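You operate a simulated robot arm through the tools that you are given. There is no shell and no other tool.

You run a simulated robot arm. Do the job below in one go: nothing can be reset, and whatever is moved stays where it is left.

JOB
Raise the table leaf, slide its bar out and move both green bottles on to it. Set down upright: green bottle.
Where things are to end (x, y in the base frame): green bottle within 0.06 m of [0.47, 0.84]; green bottle within 0.06 m of [0.47, 0.93].

The check looks at the end state, three seconds after you hand in, the way a careful person would. Anything else that was tipped, shoved, dropped, spilled or broken makes it a failure.

ROBOT AND FRAMES
A 7-joint arm with a two-finger parallel gripper, fixed in place. Base frame: the origin is at the foot of the arm, x ahead of it, y to its left, z up. Units: m, degrees, N and s.
Its first joint turns from -132.0 to 132.0 degrees. Payload 3.91 kg.
The tool frame sits at the grasp point between the pads (the TCP): z along the fingers, y along the line on which they close. The tips reach 0.03 m beyond it. Largest opening 0.11 m; finger width 0.02, thickness 0.01; the body of the gripper, 0.048 by 0.112 m, starts 0.055 m behind the TCP.
Orientation is that of the tool frame in the base frame, as a unit quaternion [w, x, y, z]. With the fingers straight down and closing along the base's y, the tool's x points along the base's -x, its y along +y and its z along -z.

CONTROLS
- The arm moves only by the tool step_arm. Its argument "targets" is a list of rows, each a list of 7 numbers: the shift along the tool's x, y, z in m, then the turn, a rotation vector about the tool's x, y, z in degrees, then the gripper command, from -1 (shut) to 1 (fully open), values between in proportion. In form: [[tx, ty, tz, ax, ay, az, grip], ...]. A call has 1 to 20 rows; each row is the pose to reach, as a shift and turn from the pose commanded when the call began, along the tool's axes at that moment. A row lasts 0.2 s, in which the tool goes at most 0.05 m and 8.6 degrees; a call with a longer step from one row to the next is refused whole, and so is a gripper value outside its range. Where a pose cannot be reached the arm comes as near as it can. A force on the tool above 70 N (or 10 N above the force at the start of the call, whichever is more), or a blocked arm, ends the call early, and 0.2 s more pass. The fingers move at their own pace (about 0.108 m/s each) and stop on an object; they squeeze with about 23 N. The grip force told is the motor's: it shows also when the fingers shut on nothing. Time passes only in rows, and 0.2 s behind the last, so rows that repeat a pose let the fingers close. It gives the time, the measured TCP pose, the force on the tool (base axes), the opening and the grip force at its end, in the units of the frame above (readings bear some noise), with the torque about the TCP (base axes, N m) and any sound that the robot's microphone picked up.
- Cameras (640 x 400 px; columns grow to the right, rows downward): "scene" is fixed at [0.4002, -0.6485, 1.2083]; the picture's right is [1.00, -0.05, 0.00], its down [-0.01, -0.24, -0.97] and it looks along [0.05, 0.97, -0.24] (base axes); focal length 324 px, centre (320, 200). "wrist" rides on the gripper at [0.072, 0.017, -0.103] in the tool frame; the picture's right is [-0.23, 0.97, 0.00], its down [-0.76, -0.18, -0.62] and it looks along [-0.61, -0.14, 0.78] (tool axes); focal length 222 px, centre (320, 200). There is no depth. A picture from a camera that has moved, and an enlarged one, comes with that camera's place and axes in the base frame and with its lens.
- camera(camera): a new picture of that camera. The clock stands still meanwhile.
- inspect(camera, box): a new picture of the part [left, top, right, bottom] of that camera's present view, enlarged. The clock stands still meanwhile.
- sign_off(): hands the job in; it is judged then, once.

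Nothing tells you positions but the pictures and the camera data. Unless the task says otherwise, let go and move clear before handing in.

The tools are called after "Emit:" as name(argument=value, ...) on one line, values as JSON. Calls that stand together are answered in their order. step_arm: Moves the arm, as the interface text tells. Its arguments: {"type":"object","properties":{"targets":{"type":"array","items":{"type":"array","items":{"type":"number"}}}},"required":["targets"]} The other tools are called the same way: camera (camera) takes a picture; inspect (camera, box) takes an enlarged picture of a part of a camera's view; sign_off () hands the job in.

At the start:

```text
t: 0.0
tcp_pos: [0.2975, 0.6845, 0.9835]
tcp_rot: [-0.001, 0.0, 1.0, 0.001]
force: [0.8, 0.9, 0.1]
wrist_torque: [-0.03, -0.01, 0.02]
finger_gap: 0.1099
grip_force: 0.1
```

scene: 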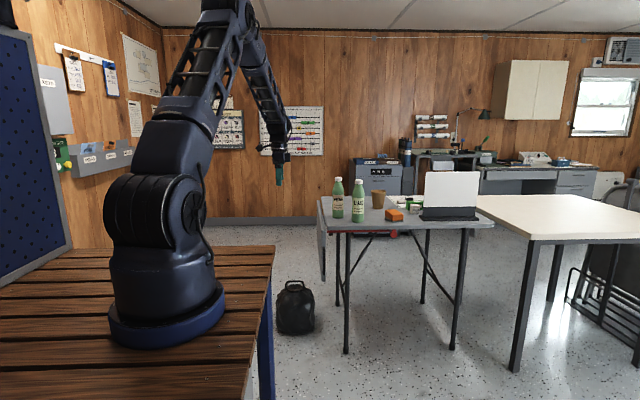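
wrist: 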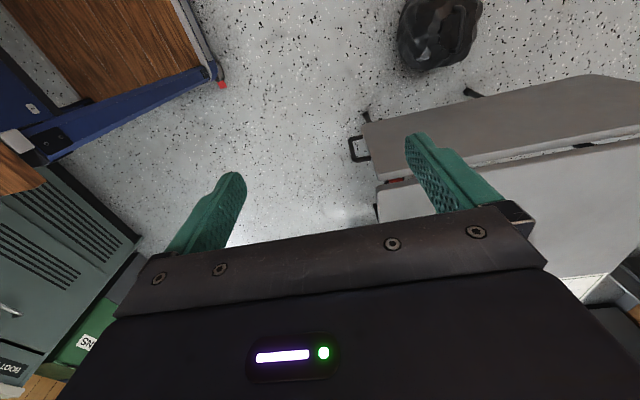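

I see a table ahead-left of the arm with two green bottles, a cup, an orange block and a laptop-like thing; a leaf hangs at the table's left side. I'll look closer before moving.

Emit:
inspect(camera="scene", box=[300, 160, 500, 285])

Emit:
inspect(camera="scene", box=[300, 180, 380, 230])

Emit:
inspect(camera="scene", box=[300, 220, 380, 290])

Emit:
inspect(camera="wrist", box=[320, 60, 640, 260])

```text
3.20 times, centred on (400, 222) of scene
camera zoom: at [0.4002, -0.6485, 1.2083], right [1.0, -0.05, 0.0], down [-0.01, -0.24, -0.97], along [0.05, 0.97, -0.24], focal length 1037 px, centre (64, 128)
```

zoom: 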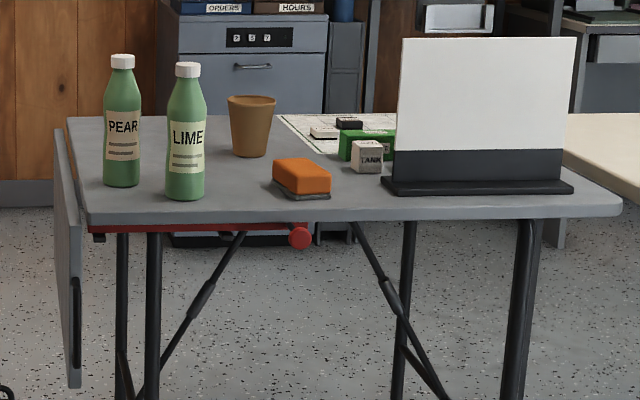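

```text
8.00 times, centred on (340, 205) of scene
camera zoom: at [0.4002, -0.6485, 1.2083], right [1.0, -0.05, 0.0], down [-0.01, -0.24, -0.97], along [0.05, 0.97, -0.24], focal length 2594 px, centre (160, 160)
```

zoom: 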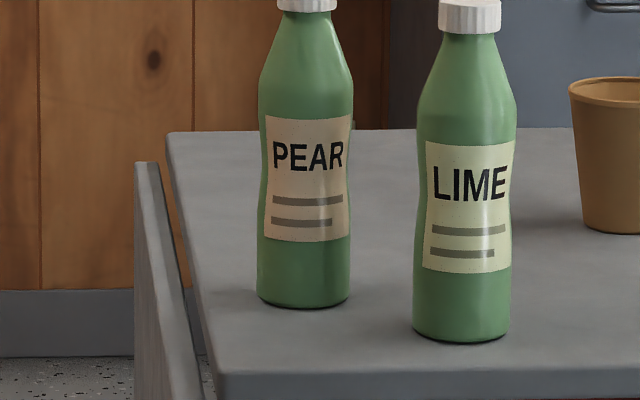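

```text
5.71 times, centred on (340, 255) of scene
camera zoom: at [0.4002, -0.6485, 1.2083], right [1.0, -0.05, 0.0], down [-0.01, -0.24, -0.97], along [0.05, 0.97, -0.24], focal length 1853 px, centre (206, -114)
```

zoom: 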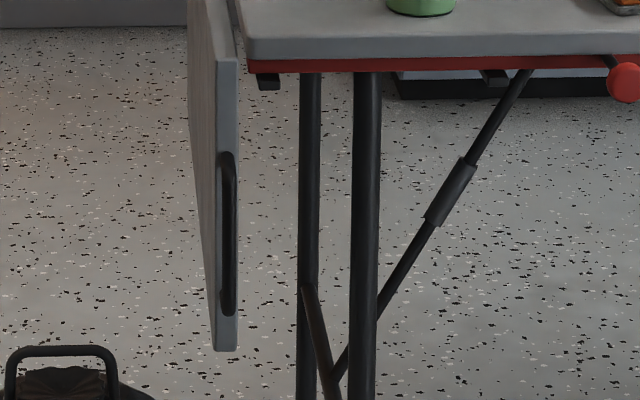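

```text
2.00 times, centred on (480, 160) of wrist
camera zoom: at [0.2259, 0.701, 1.086], right [0.23, 0.97, 0.0], down [0.76, -0.18, 0.62], along [0.61, -0.14, -0.78], focal length 444 px, centre (0, 280)
```

zoom: 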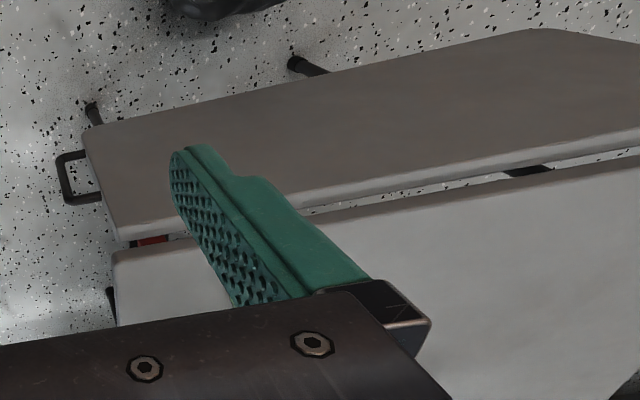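

The leaf hangs off the table's left edge (x≈0.5) with a D-handle on its near (−y) edge at about (0.49, 0.76, 0.56). The red bar, with a ball knob at about x=0.83, lies under the table's near edge. I'll first swing the tool toward horizontal (pointing +y) in free space to get a closer look.

Emit:
step_arm(targets=[[-0.013, -0.0123, 0.0, -4.62, 4.62, 4.62, 1], [-0.026, -0.0246, 0.0, -9.24, 9.24, 9.24, 1], [-0.039, -0.0369, 0.0, -13.86, 13.86, 13.86, 1], [-0.052, -0.0492, 0.0, -18.48, 18.48, 18.48, 1], [-0.065, -0.0615, 0.01, -23.1, 23.1, 23.1, 1], [-0.078, -0.0738, 0.02, -27.7, 27.7, 27.7, 1], [-0.091, -0.0861, 0.04, -32.3, 32.3, 32.3, 1], [-0.104, -0.0984, 0.06, -36.95, 36.95, 36.95, 1]])

Emit:
camera(camera="scene")

Emit:
camera(camera="wrist")

```text
t: 1.8
tcp_pos: [0.4001, 0.5841, 0.9236]
tcp_rot: [-0.306, 0.305, 0.848, 0.307]
force: [-1.9, 0.8, 0.4]
wrist_torque: [-0.08, -0.11, -0.08]
finger_gap: 0.11
grip_force: 0.1
```

```text
taken
```

scene: 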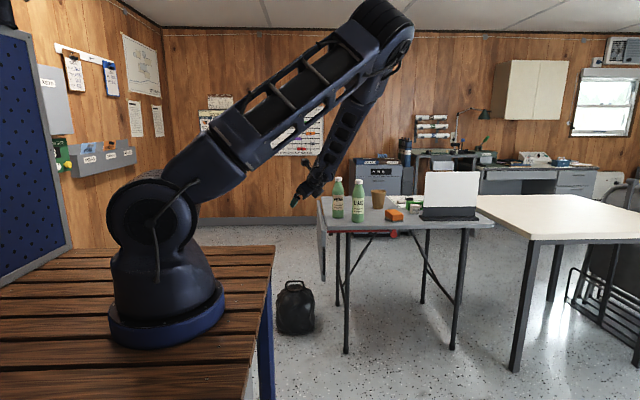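

```text
taken
camera wrist: at [0.4025, 0.5463, 1.0439], right [0.83, 0.53, 0.16], down [0.56, -0.8, -0.21], along [0.02, 0.26, -0.96], focal length 222 px, centre (320, 200)
```

wrist: 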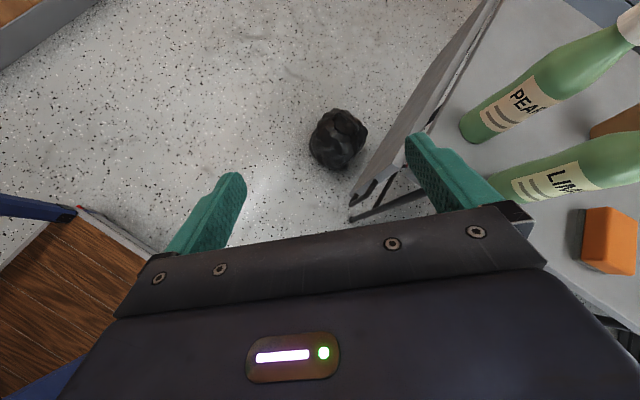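

The arm tracks well. I'll finish the reorientation to tool-z = +y, with the camera on top, and drop to a viewing position in front of the leaf.

Emit:
step_arm(targets=[[-0.032, -0.008, 0.005, -4.62, 4.62, 4.62, 1], [-0.064, -0.016, 0.01, -9.24, 9.24, 9.24, 1], [-0.096, -0.024, 0.015, -13.86, 13.86, 13.86, 1], [-0.128, -0.032, 0.02, -18.48, 18.48, 18.48, 1], [-0.16, -0.04, 0.025, -23.1, 23.1, 23.1, 1], [-0.192, -0.048, 0.03, -27.7, 27.7, 27.7, 1], [-0.225, -0.056, 0.0355, -32.33, 32.33, 32.33, 1]])

Emit:
camera(camera="scene")

Emit:
camera(camera="wrist")

```text
t: 3.4
tcp_pos: [0.4938, 0.501, 0.722]
tcp_rot: [-0.502, 0.511, 0.495, 0.492]
force: [-0.3, -1.2, 2.1]
wrist_torque: [-0.17, -0.06, -0.02]
finger_gap: 0.11
grip_force: 0.0
```

```text
taken
```

scene: 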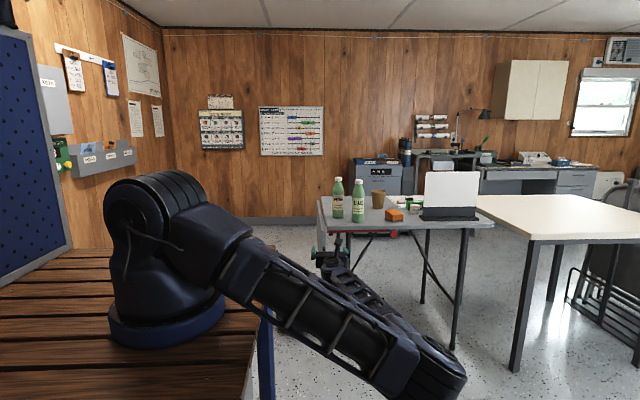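

```text
taken
camera wrist: at [0.5111, 0.3987, 0.794], right [0.97, -0.01, -0.25], down [-0.2, -0.63, -0.75], along [-0.16, 0.77, -0.61], focal length 222 px, centre (320, 200)
```

wrist: 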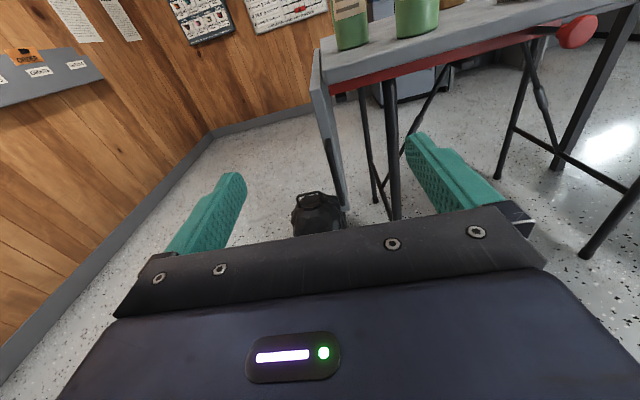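

The tool now points +y, though the elbow has swung low to the right. I'll look closely at the leaf, handle, bar and knob from here.

Emit:
inspect(camera="wrist", box=[280, 20, 440, 220])

Emit:
inspect(camera="wrist", box=[300, 0, 640, 140])

Emit:
inspect(camera="wrist", box=[520, 0, 620, 62])

Emit:
inspect(camera="scene", box=[300, 200, 420, 275])

```text
2.00 times, centred on (360, 120) of wrist
camera zoom: at [0.5111, 0.3987, 0.794], right [0.97, -0.01, -0.25], down [-0.2, -0.63, -0.75], along [-0.16, 0.77, -0.61], focal length 444 px, centre (240, 360)
```

zoom: 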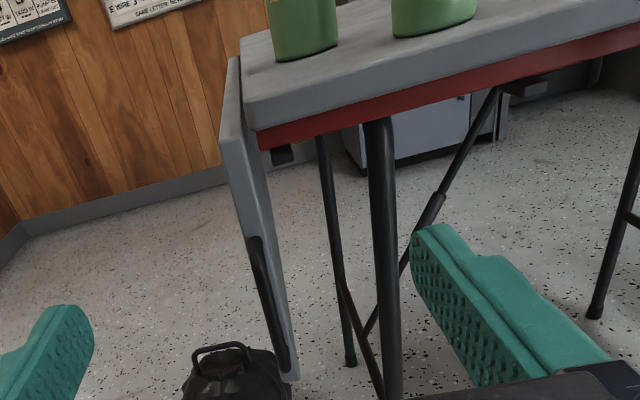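

```text
1.88 times, centred on (470, 70) of wrist
camera zoom: at [0.5111, 0.3987, 0.794], right [0.97, -0.01, -0.25], down [-0.2, -0.63, -0.75], along [-0.16, 0.77, -0.61], focal length 418 px, centre (38, 445)
```

zoom: 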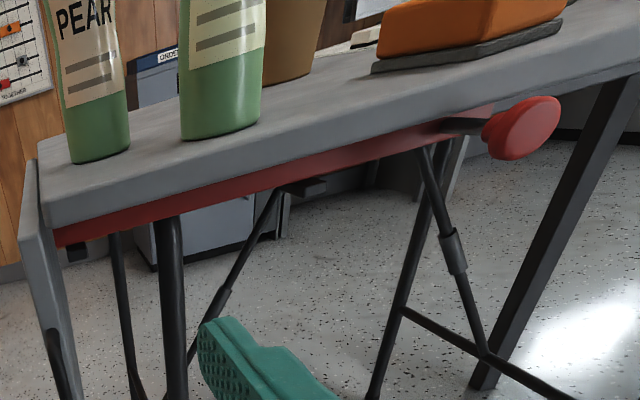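

```text
6.40 times, centred on (570, 31) of wrist
camera zoom: at [0.5111, 0.3987, 0.794], right [0.97, -0.01, -0.25], down [-0.2, -0.63, -0.75], along [-0.16, 0.77, -0.61], focal length 1422 px, centre (-1280, 1282)
```

zoom: 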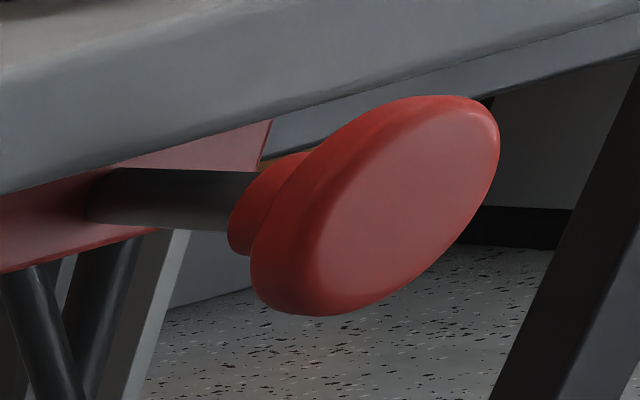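

```text
5.33 times, centred on (360, 238) of scene
camera zoom: at [0.4002, -0.6485, 1.2083], right [1.0, -0.05, 0.0], down [-0.01, -0.24, -0.97], along [0.05, 0.97, -0.24], focal length 1729 px, centre (107, 0)
```

zoom: 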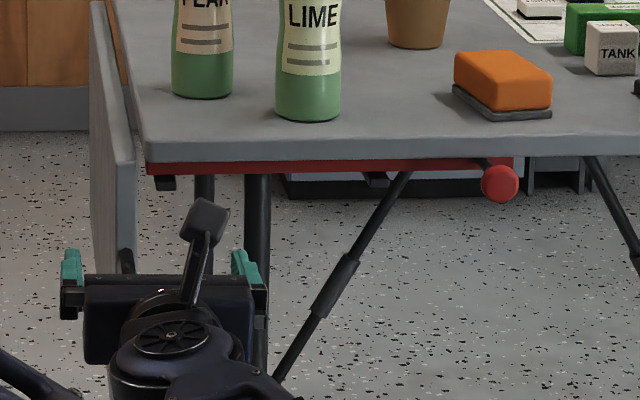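

The knob is on a stem sticking out toward −y at the right end of the red bar. Before gripping the handle, I'll test in free space whether the arm can do the 90° roll about the tool axis that raising the leaf needs.

Emit:
step_arm(targets=[[0, 0, 0, 0, 0, 8, 1], [0, 0, 0, 0, 0, 16, 1], [0, 0, 0, 0, 0, 24, 1], [0, 0, 0, 0, 0, 32, 1], [0, 0, 0, 0, 0, 40, 1], [0, 0, 0, 0, 0, 48, 1], [0, 0, 0, 0, 0, 56, 1], [0, 0, 0, 0, 0, 64, 1], [0, 0, 0, 0, 0, 72, 1], [0, 0, 0, 0, 0, 80, 1], [0, 0, 0, 0, 0, 88, 1]])

Emit:
camera(camera="scene")

Emit:
camera(camera="wrist")

```text
t: 5.8
tcp_pos: [0.4906, 0.5009, 0.733]
tcp_rot: [-0.699, 0.705, 0.088, 0.087]
force: [-0.2, -0.2, -0.7]
wrist_torque: [0.03, 0.02, -0.02]
finger_gap: 0.1099
grip_force: 0.0
out of reach, approached as far as the arm can: row 10, 11
```

```text
taken
```

scene: 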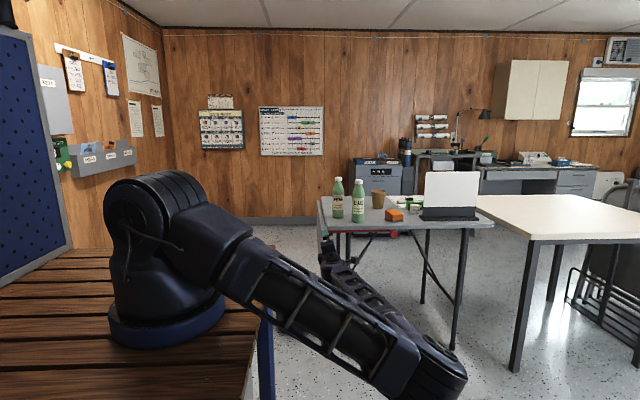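

```text
taken
camera wrist: at [0.5646, 0.397, 0.7342], right [0.02, -0.01, -1.0], down [-0.78, -0.62, -0.01], along [-0.62, 0.78, -0.02], focal length 222 px, centre (320, 200)
```

wrist: 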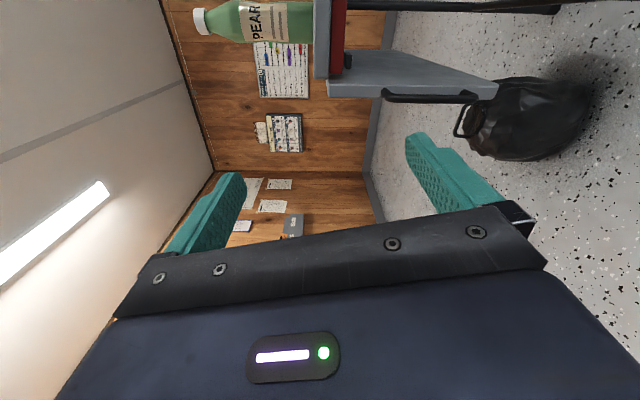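

The roll stops near 76° on this side (a wrist limit), so I'll use the opposite wrist orientation, with the camera below, which leaves range for the lift. I'll roll back the other way in free space and check.

Emit:
step_arm(targets=[[0, 0, 0, 0, 0, -8, 1], [0, 0, 0, 0, 0, -16, 1], [0, 0, 0, 0, 0, -24, 1], [0, 0, 0, 0, 0, -32, 1], [0, 0, 0, 0, 0, -40, 1], [0, 0, 0, 0, 0, -48, 1], [0, 0, 0, 0, 0, -56, 1], [0, 0, 0, 0, 0, -64, 1], [0, 0, 0, 0, 0, -72, 1], [0, 0, 0, 0, 0, -80, 1], [0, 0, 0, 0, 0, -88, 1], [0, 0, 0, 0, 0, -96, 1], [0, 0, 0, 0, 0, -104, 1], [0, 0, 0, 0, 0, -112, 1], [0, 0, 0, 0, 0, -120, 1], [0, 0, 0, 0, 0, -128, 1], [0, 0, 0, 0, 0, -136, 1], [0, 0, 0, 0, 0, -144, 1], [0, 0, 0, 0, 0, -152, 1], [0, 0, 0, 0, 0, -160, 1]])

Emit:
camera(camera="scene")

Emit:
camera(camera="wrist")

```text
t: 10.0
tcp_pos: [0.4895, 0.5016, 0.7324]
tcp_rot: [-0.035, 0.035, 0.71, 0.702]
force: [0.6, -0.5, 0.3]
wrist_torque: [-0.01, 0.0, 0.03]
finger_gap: 0.11
grip_force: 0.1
```

```text
taken
```

scene: 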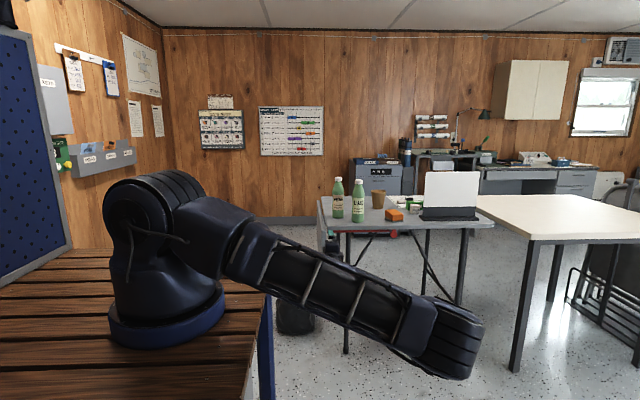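

```text
taken
camera wrist: at [0.4193, 0.3975, 0.7566], right [0.32, 0.01, 0.95], down [0.74, -0.63, -0.25], along [0.59, 0.78, -0.21], focal length 222 px, centre (320, 200)
```

wrist: 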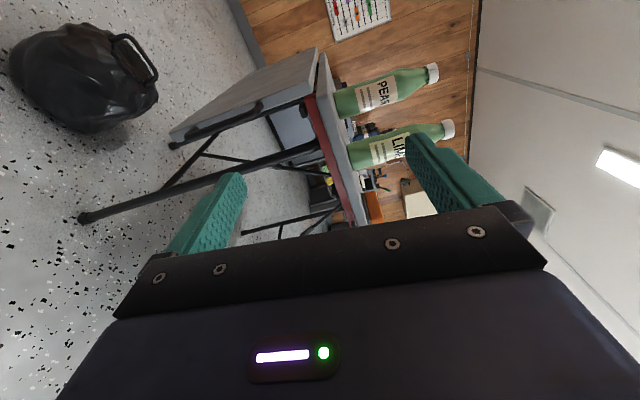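

The elbow is coming up with this roll. I'll continue to the fully camera-down orientation (tool x = −z).

Emit:
step_arm(targets=[[0, 0, 0, 0, 0, -8, 1], [0, 0, 0, 0, 0, -16, 1], [0, 0, 0, 0, 0, -24, 1], [0, 0, 0, 0, 0, -32, 1], [0, 0, 0, 0, 0, -40, 1], [0, 0, 0, 0, 0, -48, 1], [0, 0, 0, 0, 0, -56, 1], [0, 0, 0, 0, 0, -64, 1], [0, 0, 0, 0, 0, -72, 1], [0, 0, 0, 0, 0, -80, 1], [0, 0, 0, 0, 0, -88, 1], [0, 0, 0, 0, 0, -95, 1]])

Emit:
camera(camera="scene")

Emit:
camera(camera="wrist")

```text
t: 12.6
tcp_pos: [0.4901, 0.5012, 0.7325]
tcp_rot: [0.494, -0.499, 0.506, 0.5]
force: [-0.3, 0.2, 0.3]
wrist_torque: [-0.02, -0.01, 0.02]
finger_gap: 0.1101
grip_force: 0.1
```

```text
taken
```

scene: 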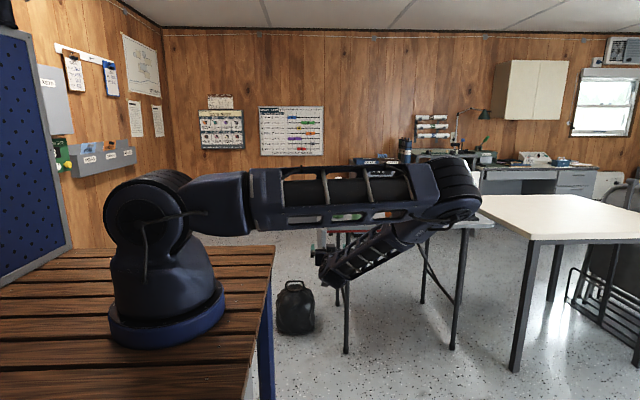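

```text
taken
camera wrist: at [0.4719, 0.3965, 0.6602], right [-0.97, 0.0, 0.24], down [0.19, -0.62, 0.77], along [0.15, 0.79, 0.6], focal length 222 px, centre (320, 200)
```

wrist: 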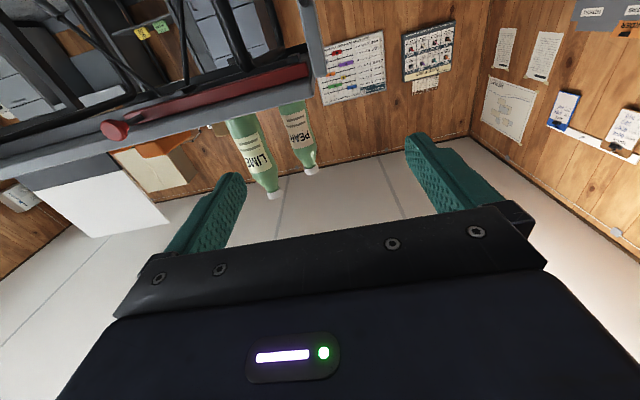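

The tool now points +y with the camera below, and the wrist has range for the lift. I take the handle bar to be at about (0.483, 0.745, 0.563); I'll move to a pre-grasp in front of it and check with the wrist camera.

Emit:
step_arm(targets=[[0.022, 0.001, 0.0, 0, 0, 0, 0.5], [0.044, 0.002, 0.01, 0, 0, 0, 0.5], [0.066, 0.003, 0.02, 0, 0, 0, 0.5], [0.088, 0.004, 0.035, 0, 0, 0, 0.5], [0.11, 0.005, 0.05, 0, 0, 0, 0.5], [0.132, 0.006, 0.065, 0, 0, 0, 0.5], [0.154, 0.007, 0.085, 0, 0, 0, 0.5], [0.1695, 0.007, 0.1, 0, 0, 0, 0.5]])

Emit:
camera(camera="wrist")

Emit:
inspect(camera="scene", box=[280, 190, 440, 290])

```text
t: 14.4
tcp_pos: [0.4801, 0.5974, 0.5619]
tcp_rot: [0.494, -0.498, 0.506, 0.501]
force: [0.4, -0.5, 0.2]
wrist_torque: [0.01, 0.0, 0.02]
finger_gap: 0.0827
grip_force: 0.1
```

```text
taken
camera wrist: at [0.4618, 0.4935, 0.4898], right [-0.97, 0.0, 0.24], down [0.19, -0.62, 0.77], along [0.15, 0.79, 0.6], focal length 222 px, centre (320, 200)
```

wrist: 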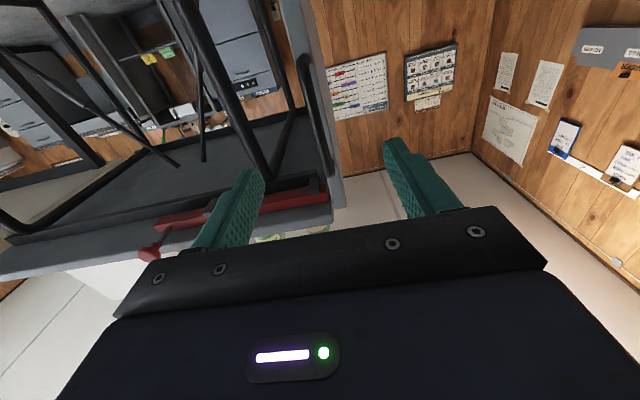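

```text
4.00 times, centred on (360, 240) of scene
camera zoom: at [0.4002, -0.6485, 1.2083], right [1.0, -0.05, 0.0], down [-0.01, -0.24, -0.97], along [0.05, 0.97, -0.24], focal length 1297 px, centre (160, 40)
```

zoom: 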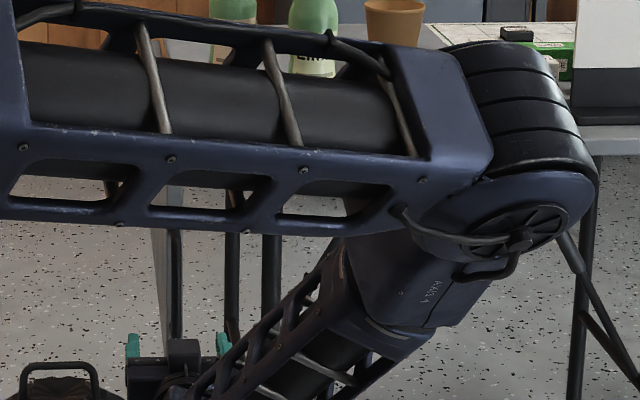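

Emit:
inspect(camera="wrist", box=[220, 0, 460, 220])

```text
1.82 times, centred on (340, 110) of wrist
camera zoom: at [0.4618, 0.4935, 0.4898], right [-0.97, 0.0, 0.24], down [0.19, -0.62, 0.77], along [0.15, 0.79, 0.6], focal length 404 px, centre (284, 364)
```

zoom: 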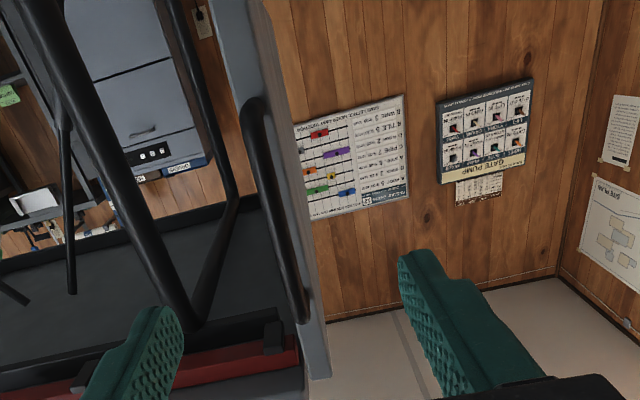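

The handle bar lies between the open fingers, centred near (0.485, 0.745, 0.566). I'll advance along +y to straddle it.

Emit:
step_arm(targets=[[-0.002, -0.004, 0.03, 0, 0, 0, 0.5], [-0.002, -0.004, 0.06, 0, 0, 0, 0.5], [-0.002, -0.004, 0.085, 0, 0, 0, 0.5], [-0.002, -0.004, 0.105, 0, 0, 0, 0.5], [-0.002, -0.004, 0.12, 0, 0, 0, 0.5], [-0.002, -0.004, 0.13, 0, 0, 0, 0.5]])

Emit:
camera(camera="wrist")

Emit:
inspect(camera="wrist", box=[220, 60, 460, 220])

```text
t: 15.8
tcp_pos: [0.4846, 0.7303, 0.5623]
tcp_rot: [0.494, -0.498, 0.507, 0.501]
force: [-0.3, 0.7, 0.6]
wrist_torque: [-0.02, -0.02, 0.03]
finger_gap: 0.0829
grip_force: 0.1
```

```text
taken
camera wrist: at [0.4664, 0.6255, 0.4904], right [-0.97, 0.0, 0.24], down [0.19, -0.62, 0.76], along [0.15, 0.79, 0.6], focal length 222 px, centre (320, 200)
```

wrist: 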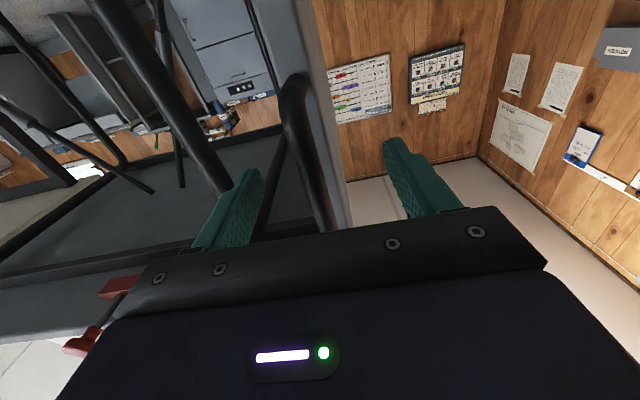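

```text
2.50 times, centred on (340, 140) of wrist
camera zoom: at [0.4664, 0.6255, 0.4904], right [-0.97, 0.0, 0.24], down [0.19, -0.62, 0.76], along [0.15, 0.79, 0.6], focal length 555 px, centre (270, 350)
```

zoom: 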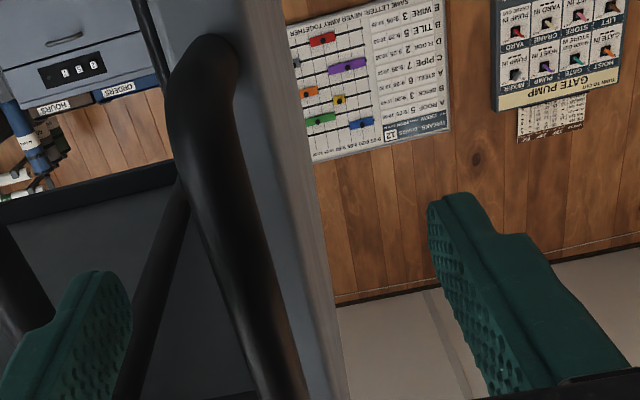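

The fingers straddle the round handle bar. I'll go 8 mm deeper and close.

Emit:
step_arm(targets=[[0, 0, 0.008, 0, 0, 0, 0.5], [0, -0.001, 0.008, 0, 0, 0, -0.2], [0, -0.001, 0.008, 0, 0, 0, -1], [0, -0.001, 0.008, 0, 0, 0, -1], [0, -0.001, 0.008, 0, 0, 0, -1]])

Emit:
camera(camera="wrist")

```text
t: 17.0
tcp_pos: [0.4853, 0.7372, 0.5634]
tcp_rot: [0.494, -0.499, 0.506, 0.501]
force: [-6.9, 0.5, 2.2]
wrist_torque: [-0.12, -1.03, 0.26]
finger_gap: 0.0199
grip_force: 44.8
```

```text
taken
camera wrist: at [0.4672, 0.6333, 0.4908], right [-0.97, 0.0, 0.24], down [0.19, -0.62, 0.77], along [0.15, 0.79, 0.6], focal length 222 px, centre (320, 200)
```

wrist: 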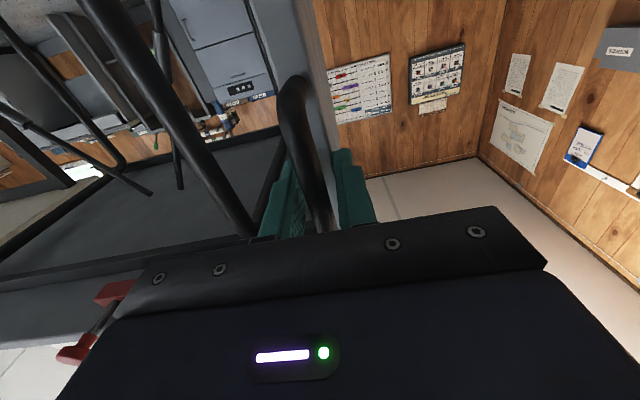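

I'm gripping the handle (gap 0.020). I'll start raising the leaf in small arcs about an estimated hinge at x≈0.490, z≈0.71, watching the forces.

Emit:
step_arm(targets=[[-0.0007, 0.0102, 0, 0, 0, 4, -1], [-0.0021, 0.0204, 0, 0, 0, 8, -1], [-0.0043, 0.0304, 0, 0, 0, 12, -1], [-0.0071, 0.0402, 0, 0, 0, 16, -1]])

Emit:
camera(camera="wrist")

Emit:
camera(camera="scene")

```text
t: 18.0
tcp_pos: [0.4456, 0.7375, 0.5707]
tcp_rot: [0.42, -0.423, 0.571, 0.565]
force: [4.0, 13.4, 6.8]
wrist_torque: [-0.71, -1.04, 0.15]
finger_gap: 0.0203
grip_force: 44.6
```

```text
taken
camera wrist: at [0.4081, 0.6334, 0.5068], right [-0.87, 0.01, 0.5], down [0.39, -0.62, 0.68], along [0.31, 0.79, 0.53], focal length 222 px, centre (320, 200)
```

wrist: 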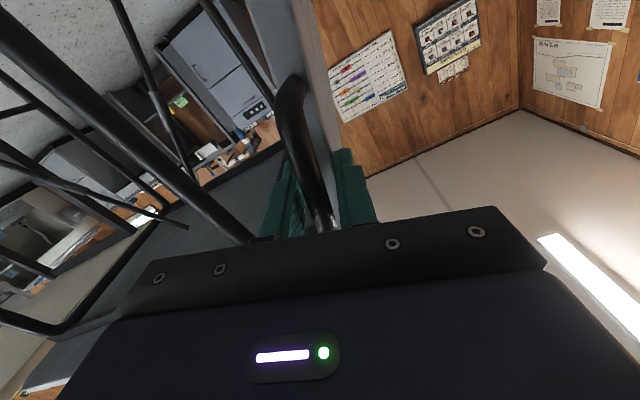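

```text
taken
```

scene: 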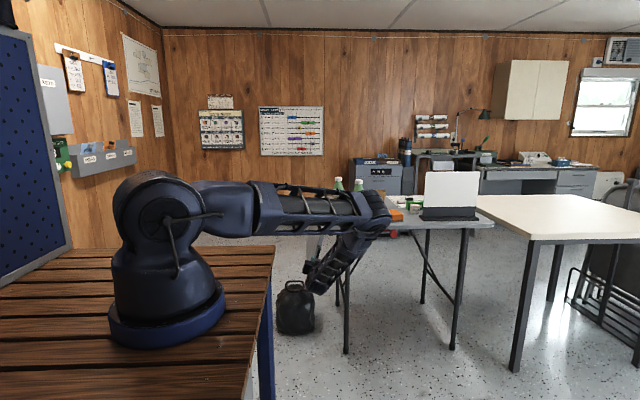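

The leaf follows smoothly and forces are low. Continuing the arc.

Emit:
step_arm(targets=[[-0.0007, 0.0102, 0, 0, 0, 4, -1], [-0.0021, 0.0204, 0, 0, 0, 8, -1], [-0.0043, 0.0304, 0, 0, 0, 12, -1], [-0.0071, 0.0402, 0, 0, 0, 16, -1], [-0.0105, 0.0498, 0, 0, 0, 20, -1], [-0.0147, 0.0592, 0, 0, 0, 24, -1]])

Emit:
camera(camera="wrist")

Emit:
camera(camera="scene")

```text
t: 19.4
tcp_pos: [0.3924, 0.7354, 0.6015]
tcp_rot: [0.292, -0.294, 0.647, 0.64]
force: [10.6, -3.2, 7.3]
wrist_torque: [0.84, -1.07, -0.61]
finger_gap: 0.0208
grip_force: 44.8
```

```text
taken
camera wrist: at [0.3331, 0.6335, 0.5578], right [-0.59, 0.01, 0.81], down [0.63, -0.62, 0.47], along [0.51, 0.78, 0.36], focal length 222 px, centre (320, 200)
```

wrist: 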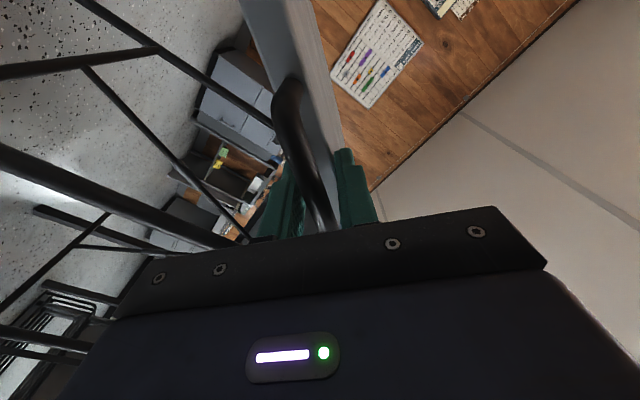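

```text
taken
```

scene: 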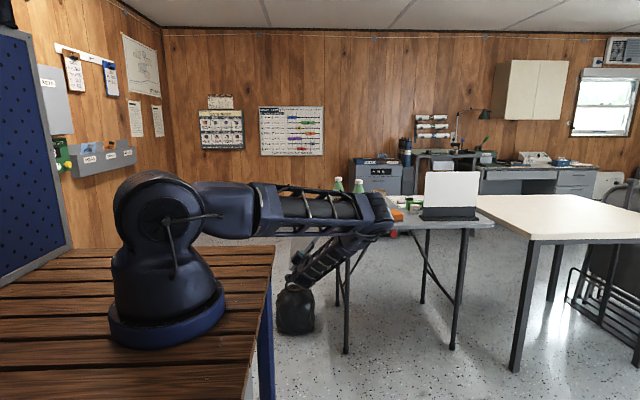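

At about 40° the radial pull is ~12 N toward the hinge, so I'll ease the radius in by 2–3 mm while continuing.

Emit:
step_arm(targets=[[-0.0022, 0.0102, 0, 0, 0, 4, -1], [-0.0041, 0.0204, 0, 0, 0, 8, -1], [-0.0066, 0.0304, 0, 0, 0, 12, -1], [-0.0096, 0.0402, 0, 0, 0, 16, -1], [-0.013, 0.0498, 0, 0, 0, 20, -1], [-0.0172, 0.0592, 0, 0, 0, 24, -1]])

Emit:
camera(camera="wrist")

Emit:
camera(camera="scene")

```text
t: 20.8
tcp_pos: [0.3572, 0.7377, 0.6547]
tcp_rot: [0.152, -0.155, 0.694, 0.687]
force: [-25.9, -11.4, -15.8]
wrist_torque: [-0.33, -0.98, 0.79]
finger_gap: 0.0212
grip_force: 45.1
```

```text
taken
camera wrist: at [0.2849, 0.635, 0.6385], right [-0.21, 0.01, 0.98], down [0.77, -0.62, 0.17], along [0.61, 0.78, 0.12], focal length 222 px, centre (320, 200)
```

wrist: 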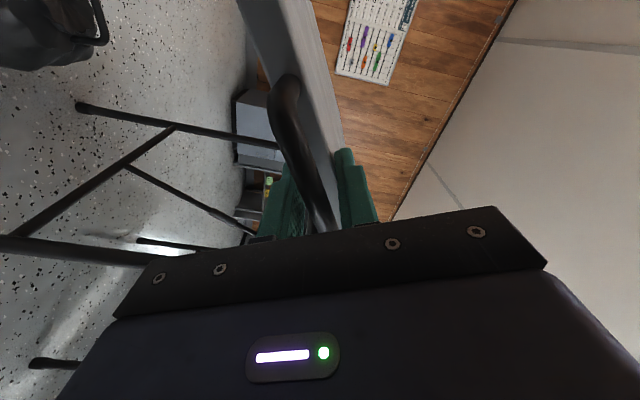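

```text
taken
```

scene: 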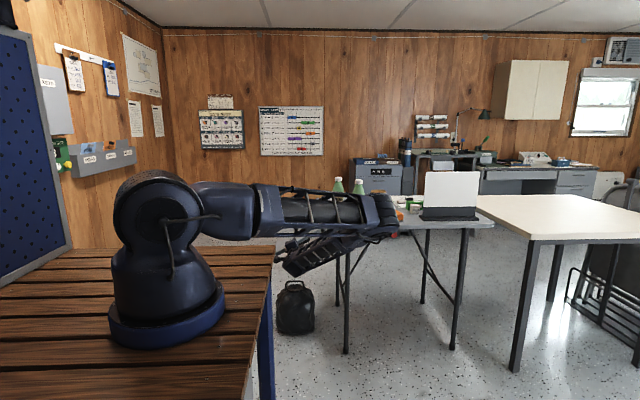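

I over-corrected slightly, so I'll ease outward by ~2 mm and continue to about 88°.

Emit:
step_arm(targets=[[0.0011, 0.0102, 0, 0, 0, 4, -1], [-0.0003, 0.0204, 0, 0, 0, 8, -1], [-0.0025, 0.0304, 0, 0, 0, 12, -1], [-0.0053, 0.0402, 0, 0, 0, 16, -1], [-0.0087, 0.0498, 0, 0, 0, 20, -1], [-0.0129, 0.0592, 0, 0, 0, 24, -1]])

Emit:
camera(camera="wrist")

Emit:
camera(camera="scene")

```text
t: 22.2
tcp_pos: [0.345, 0.7378, 0.7125]
tcp_rot: [0.006, -0.007, 0.71, 0.704]
force: [-31.0, -3.9, -5.6]
wrist_torque: [0.01, -0.97, 0.81]
finger_gap: 0.0219
grip_force: 44.8
```

```text
taken
camera wrist: at [0.2725, 0.6357, 0.7285], right [0.21, 0.01, 0.98], down [0.77, -0.62, -0.16], along [0.61, 0.78, -0.14], focal length 222 px, centre (320, 200)
```

wrist: 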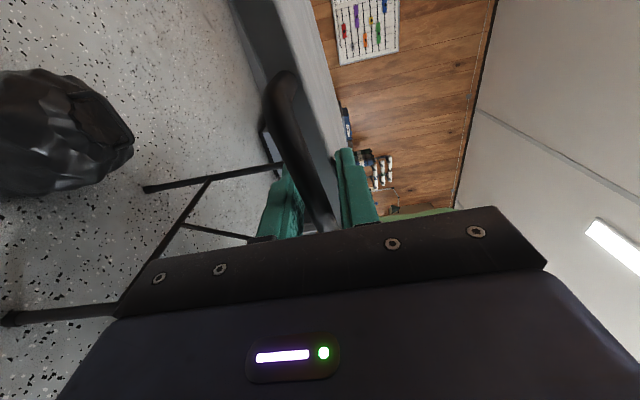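

```text
taken
```

scene: 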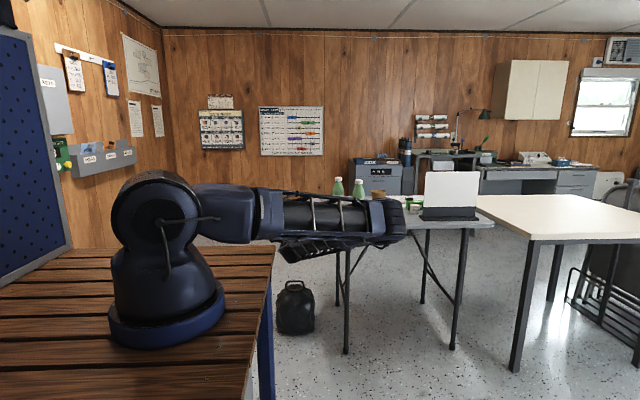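

Emit:
inspect(camera="wrist", box=[220, 0, 460, 220])

Emit:
inspect(camera="scene", box=[260, 160, 420, 280])

```text
1.82 times, centred on (340, 110) of wrist
camera zoom: at [0.2725, 0.6357, 0.7285], right [0.21, 0.01, 0.98], down [0.77, -0.62, -0.16], along [0.61, 0.78, -0.14], focal length 404 px, centre (284, 364)
```

zoom: 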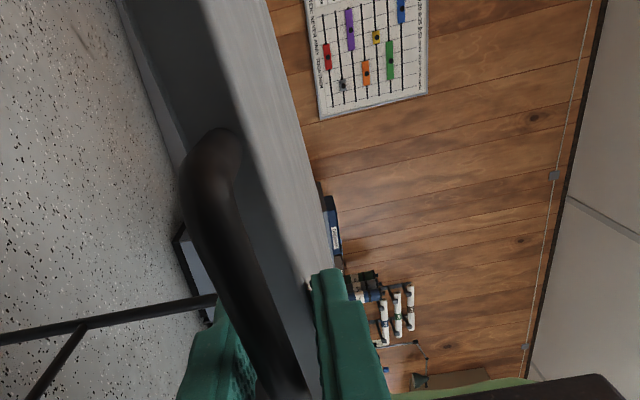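

```text
3.33 times, centred on (340, 220) of scene
camera zoom: at [0.4002, -0.6485, 1.2083], right [1.0, -0.05, 0.0], down [-0.01, -0.24, -0.97], along [0.05, 0.97, -0.24], focal length 1081 px, centre (253, 133)
```

zoom: 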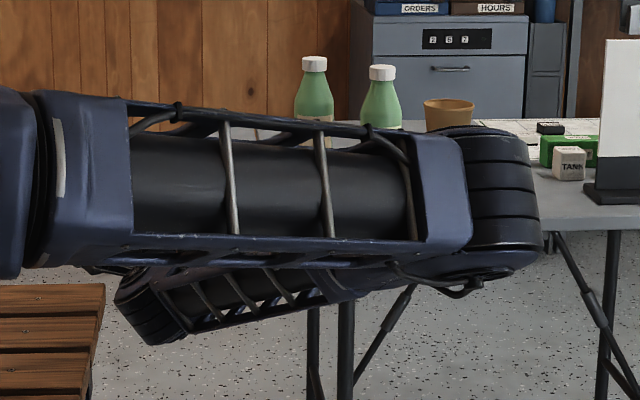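

The leaf is near horizontal. I'll relieve the radial load and inch up two more degrees to feel for a stop or latch.

Emit:
step_arm(targets=[[0.0015, 0.0, 0, 0, 0, 0, -1], [0.0015, 0.0025, 0, 0, 0, 1, -1], [0.0015, 0.005, 0, 0, 0, 2, -1], [0.0015, 0.005, 0, 0, 0, 2, -1]])

```text
t: 23.2
tcp_pos: [0.3454, 0.7388, 0.7179]
tcp_rot: [-0.005, 0.007, 0.711, 0.703]
force: [-14.6, 11.3, -5.6]
wrist_torque: [0.02, -0.79, -0.14]
finger_gap: 0.0216
grip_force: 45.6
```

Emit:
step_arm(targets=[[0.0005, 0.0025, 0, 0, 0, 1, -1], [0.0005, 0.005, 0, 0, 0, 2, -1], [0.0005, 0.005, 0, 0, 0, 2, -1]])

Emit:
camera(camera="wrist")

```text
t: 24.0
tcp_pos: [0.3455, 0.7377, 0.7226]
tcp_rot: [-0.016, 0.019, 0.71, 0.703]
force: [5.2, 11.8, -3.7]
wrist_torque: [0.0, -0.8, 0.27]
finger_gap: 0.0217
grip_force: 45.3
```

```text
taken
camera wrist: at [0.2736, 0.636, 0.7433], right [0.28, 0.01, 0.96], down [0.75, -0.63, -0.21], along [0.6, 0.78, -0.18], focal length 222 px, centre (320, 200)
```

wrist: 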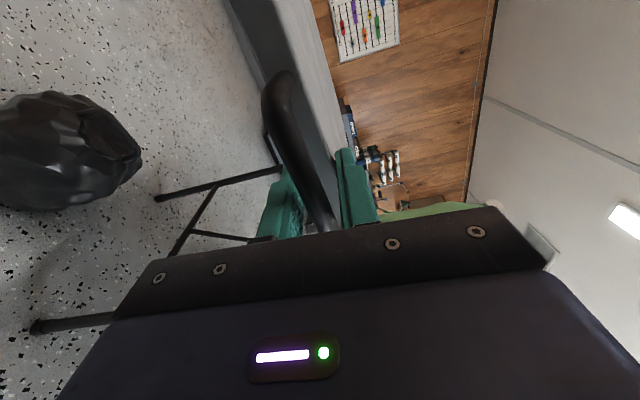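

No stop yet at ~91°. I'll lower by ~3° to learn whether gravity or hinge friction dominates — whether the leaf would stay up when released.

Emit:
step_arm(targets=[[0, -0.0025, 0, 0, 0, -1, -1], [0, -0.005, 0, 0, 0, -2, -1], [0, -0.0076, 0, 0, 0, -3, -1], [0, -0.0076, 0, 0, 0, -3, -1]])

```text
t: 25.0
tcp_pos: [0.3447, 0.7375, 0.7147]
tcp_rot: [0.003, 0.0, 0.71, 0.704]
force: [20.0, 26.7, 7.8]
wrist_torque: [0.32, -1.0, -0.52]
finger_gap: 0.0214
grip_force: 44.9
```

Lowering needs a push, so hinge friction holds the leaf. I'll raise it back to slightly above horizontal and release gently.

Emit:
step_arm(targets=[[0.0, 0.0025, 0, 0, 0, 1, -1], [0.0, 0.005, 0, 0, 0, 2, -1], [0.0, 0.0076, 0, 0, 0, 3, -1], [0.0, 0.0102, 0, 0, 0, 4, -1], [0.0, 0.0102, 0, 0, 0, 4, -1]])

```text
t: 26.2
tcp_pos: [0.3447, 0.7385, 0.724]
tcp_rot: [-0.023, 0.024, 0.71, 0.703]
force: [26.4, -19.8, -8.1]
wrist_torque: [-0.08, -1.05, -0.71]
finger_gap: 0.0221
grip_force: 44.4
```

Emit:
step_arm(targets=[[-0.001, 0.0, 0, 0, 0, 0, -1], [-0.001, 0.0, 0, 0, 0, 0, -0.55], [-0.001, 0.0, 0, 0, 0, 0, -0.4], [-0.001, 0.0, 0, 0, 0, 0, -0.2], [-0.001, 0.0, 0, 0, 0, 0, -0.2]])

Emit:
camera(camera="wrist")

```text
t: 27.4
tcp_pos: [0.3447, 0.7381, 0.725]
tcp_rot: [-0.024, 0.025, 0.71, 0.703]
force: [0.4, 0.1, 0.5]
wrist_torque: [-0.04, -0.01, 0.02]
finger_gap: 0.0442
grip_force: 0.1
```

```text
taken
camera wrist: at [0.2734, 0.6356, 0.7467], right [0.29, 0.01, 0.96], down [0.75, -0.63, -0.22], along [0.6, 0.78, -0.19], focal length 222 px, centre (320, 200)
```

wrist: 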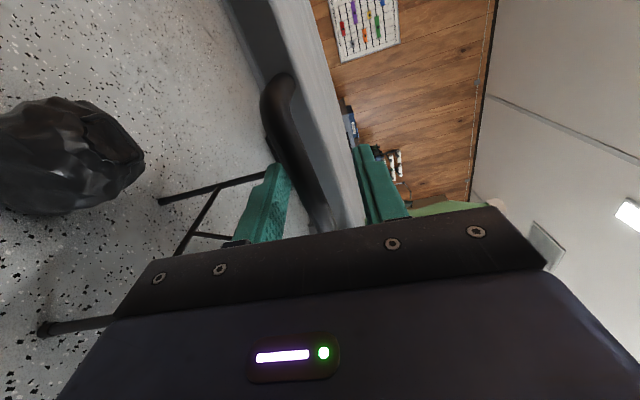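

The leaf stays up by itself with the gripper open and no load on the tool. Next is the knob, which I triangulate at about (0.805, 0.728, 0.706); I'll back off along −y, roll back and move right.

Emit:
step_arm(targets=[[0, 0, -0.04, 0, 0, 0, 0.2], [0, 0, -0.085, 0, 0, 0, 0.5], [0, 0, -0.13, 0, 0, 0, 0.5], [0, 0, -0.16, 0, 0, 0, 0.5], [-0.02, 0, -0.16, 0, 0, -7.75, 0.5], [-0.04, 0, -0.16, 0, 0, -15.5, 0.5], [-0.06, 0, -0.16, 0, 0, -23.25, 0.5], [-0.08, 0, -0.16, 0, 0, -31, 0.5], [-0.1, 0, -0.16, 0, 0, -38.75, 0.5], [-0.12, 0, -0.16, 0, 0, -46.5, 0.5], [-0.14, 0, -0.16, 0, 0, -54.25, 0.5], [-0.16, 0, -0.16, 0, 0, -62, 0.5], [-0.18, 0, -0.16, 0, 0, -69.75, 0.5], [-0.2, 0, -0.16, 0, 0, -77.5, 0.5], [-0.22, 0, -0.16, 0, 0, -85.25, 0.5], [-0.24, 0, -0.16, 0, 0, -92.5, 0.5]])

Emit:
camera(camera="scene")

Emit:
camera(camera="wrist")

```text
t: 30.8
tcp_pos: [0.583, 0.579, 0.7094]
tcp_rot: [0.493, -0.497, 0.508, 0.503]
force: [0.7, 0.1, -1.1]
wrist_torque: [-0.01, -0.01, -0.02]
finger_gap: 0.0824
grip_force: 0.1
```

```text
taken
```

scene: 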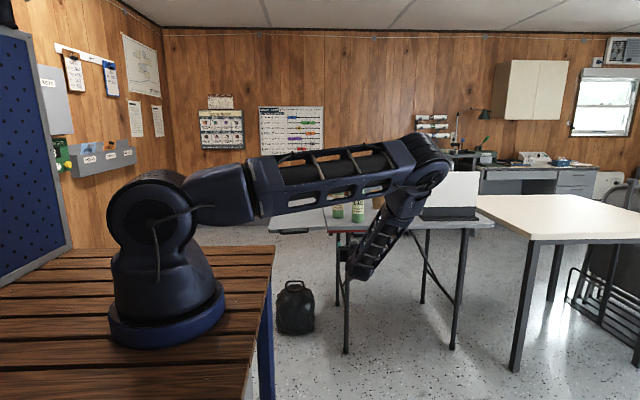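

```text
taken
camera wrist: at [0.5657, 0.4748, 0.6378], right [-0.97, 0.0, 0.25], down [0.19, -0.62, 0.76], along [0.16, 0.79, 0.6], focal length 222 px, centre (320, 200)
```

wrist: 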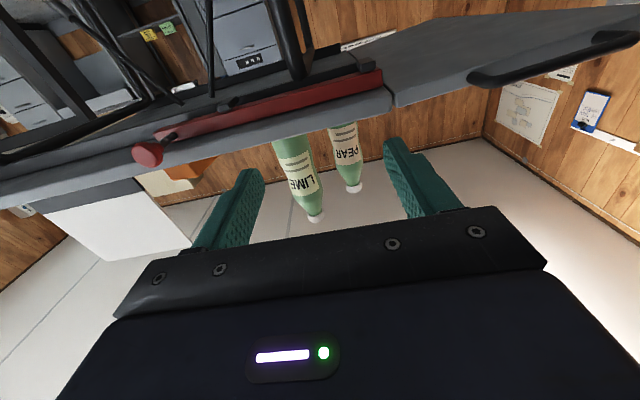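

The leaf stays up, about level with the table. I'll zoom in on the joint, the bar and the knob.

Emit:
inspect(camera="wrist", box=[320, 20, 640, 160])

Emit:
inspect(camera="wrist", box=[110, 40, 400, 200])

Emit:
inspect(camera="scene", box=[250, 190, 390, 270])

```text
2.00 times, centred on (480, 90) of wrist
camera zoom: at [0.5657, 0.4748, 0.6378], right [-0.97, 0.0, 0.25], down [0.19, -0.62, 0.76], along [0.16, 0.79, 0.6], focal length 444 px, centre (0, 420)
```

zoom: 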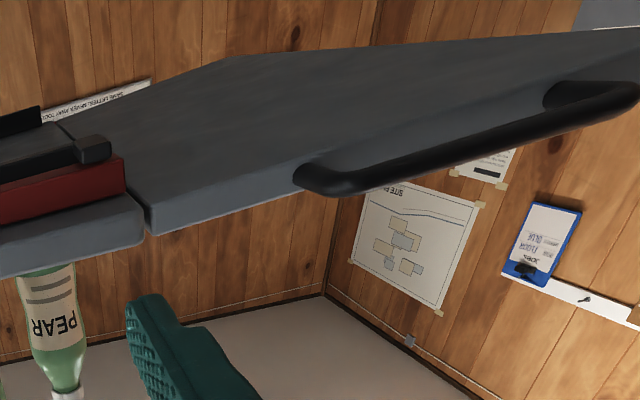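

```text
2.21 times, centred on (255, 120) of wrist
camera zoom: at [0.5657, 0.4748, 0.6378], right [-0.97, 0.0, 0.25], down [0.19, -0.62, 0.76], along [0.16, 0.79, 0.6], focal length 490 px, centre (463, 377)
```

zoom: 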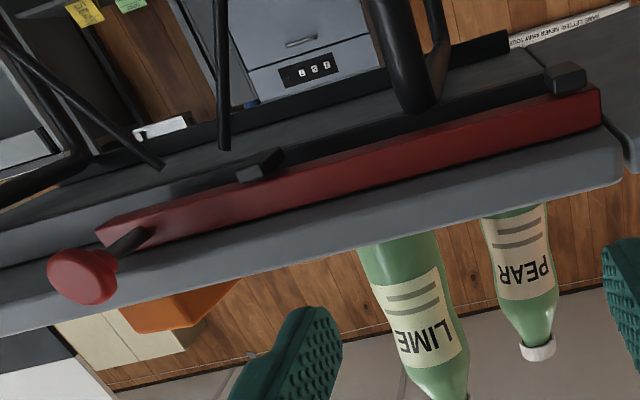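

```text
4.57 times, centred on (320, 230) of scene
camera zoom: at [0.4002, -0.6485, 1.2083], right [1.0, -0.05, 0.0], down [-0.01, -0.24, -0.97], along [0.05, 0.97, -0.24], focal length 1482 px, centre (320, 63)
```

zoom: 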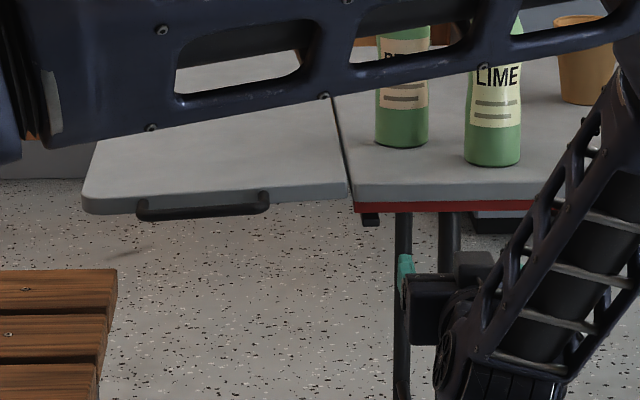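

The leaf is level, and the red bar sits in two guides with the knob at (0.807, 0.728, 0.707), about 37 mm across. I'll move to a pre-grasp with the tool turned to azimuth 70° for reach.

Emit:
step_arm(targets=[[0.0, -0.032, 0.01, 3.3, 0, 0, 0.4], [0.001, -0.064, 0.02, 6.6, 0, 0, 0.4], [0.001, -0.096, 0.03, 10, 0, 0, 0.4], [0.002, -0.128, 0.04, 13.3, 0, 0, 0.4], [0.002, -0.16, 0.05, 16.6, 0, 0, 0.4], [0.002, -0.193, 0.058, 20, 0, 0, 0.4]])

Emit:
camera(camera="wrist")

Emit:
camera(camera="scene")

```text
t: 32.2
tcp_pos: [0.7751, 0.6368, 0.7018]
tcp_rot: [0.571, -0.403, 0.588, 0.407]
force: [-0.3, -0.1, -0.1]
wrist_torque: [0.04, -0.02, 0.01]
finger_gap: 0.0771
grip_force: 0.0
```

```text
taken
camera wrist: at [0.7225, 0.5447, 0.6312], right [-0.91, 0.34, 0.25], down [-0.03, -0.64, 0.77], along [0.42, 0.69, 0.59], focal length 222 px, centre (320, 200)
```

wrist: 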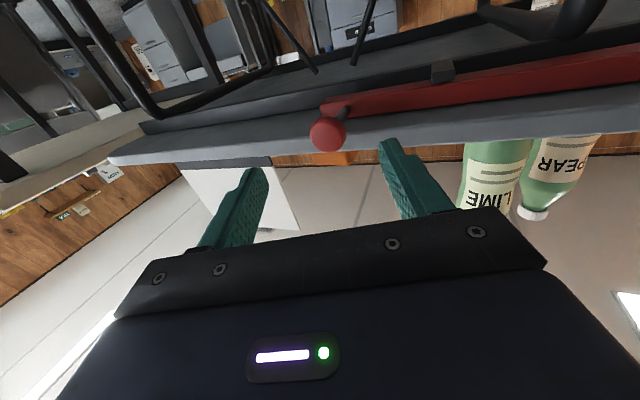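

```text
taken
```

scene: 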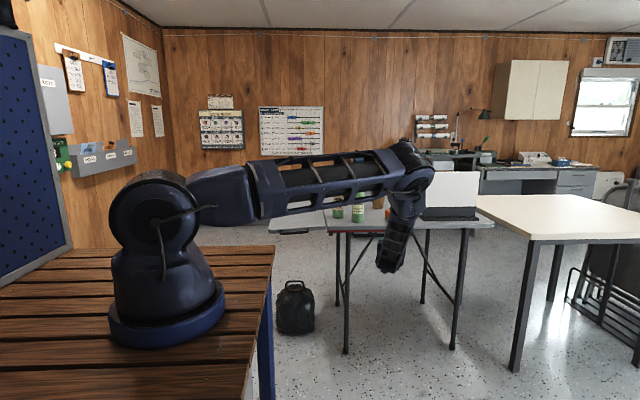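

The knob is lined up between the fingers at about (0.804, 0.725, 0.707). I'll advance onto it and close.

Emit:
step_arm(targets=[[-0.0067, 0.0023, 0.025, 0, 0, 0, 0.4], [-0.0067, 0.0023, 0.05, 0, 0, 0, 0.4], [-0.0067, 0.0023, 0.072, 0, 0, 0, 0.4], [-0.0067, 0.0023, 0.088, 0, 0, 0, 0.4], [-0.0067, 0.0023, 0.088, 0, 0, 0, 0.0]])

Emit:
camera(camera="wrist")

```text
t: 33.1
tcp_pos: [0.8027, 0.708, 0.7054]
tcp_rot: [0.57, -0.404, 0.589, 0.407]
force: [0.6, 0.6, 1.1]
wrist_torque: [-0.04, 0.02, 0.01]
finger_gap: 0.0771
grip_force: 0.1
stopped in row 4: the force on the tool passed its limit at 125 N (the readings are from after the stop); the commanded pose is now the measured one
```

```text
taken
camera wrist: at [0.7492, 0.6164, 0.6347], right [-0.91, 0.34, 0.25], down [-0.03, -0.64, 0.77], along [0.42, 0.69, 0.59], focal length 222 px, centre (320, 200)
```

wrist: 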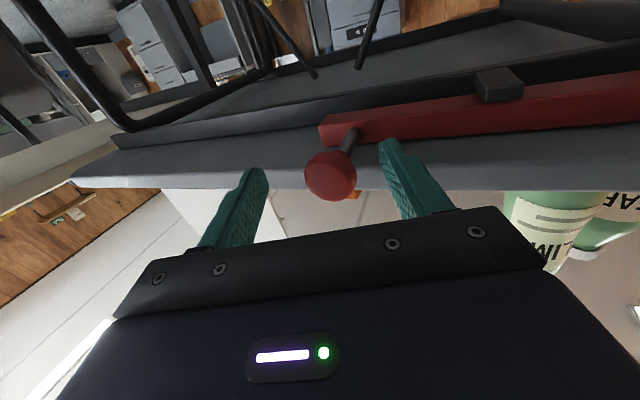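

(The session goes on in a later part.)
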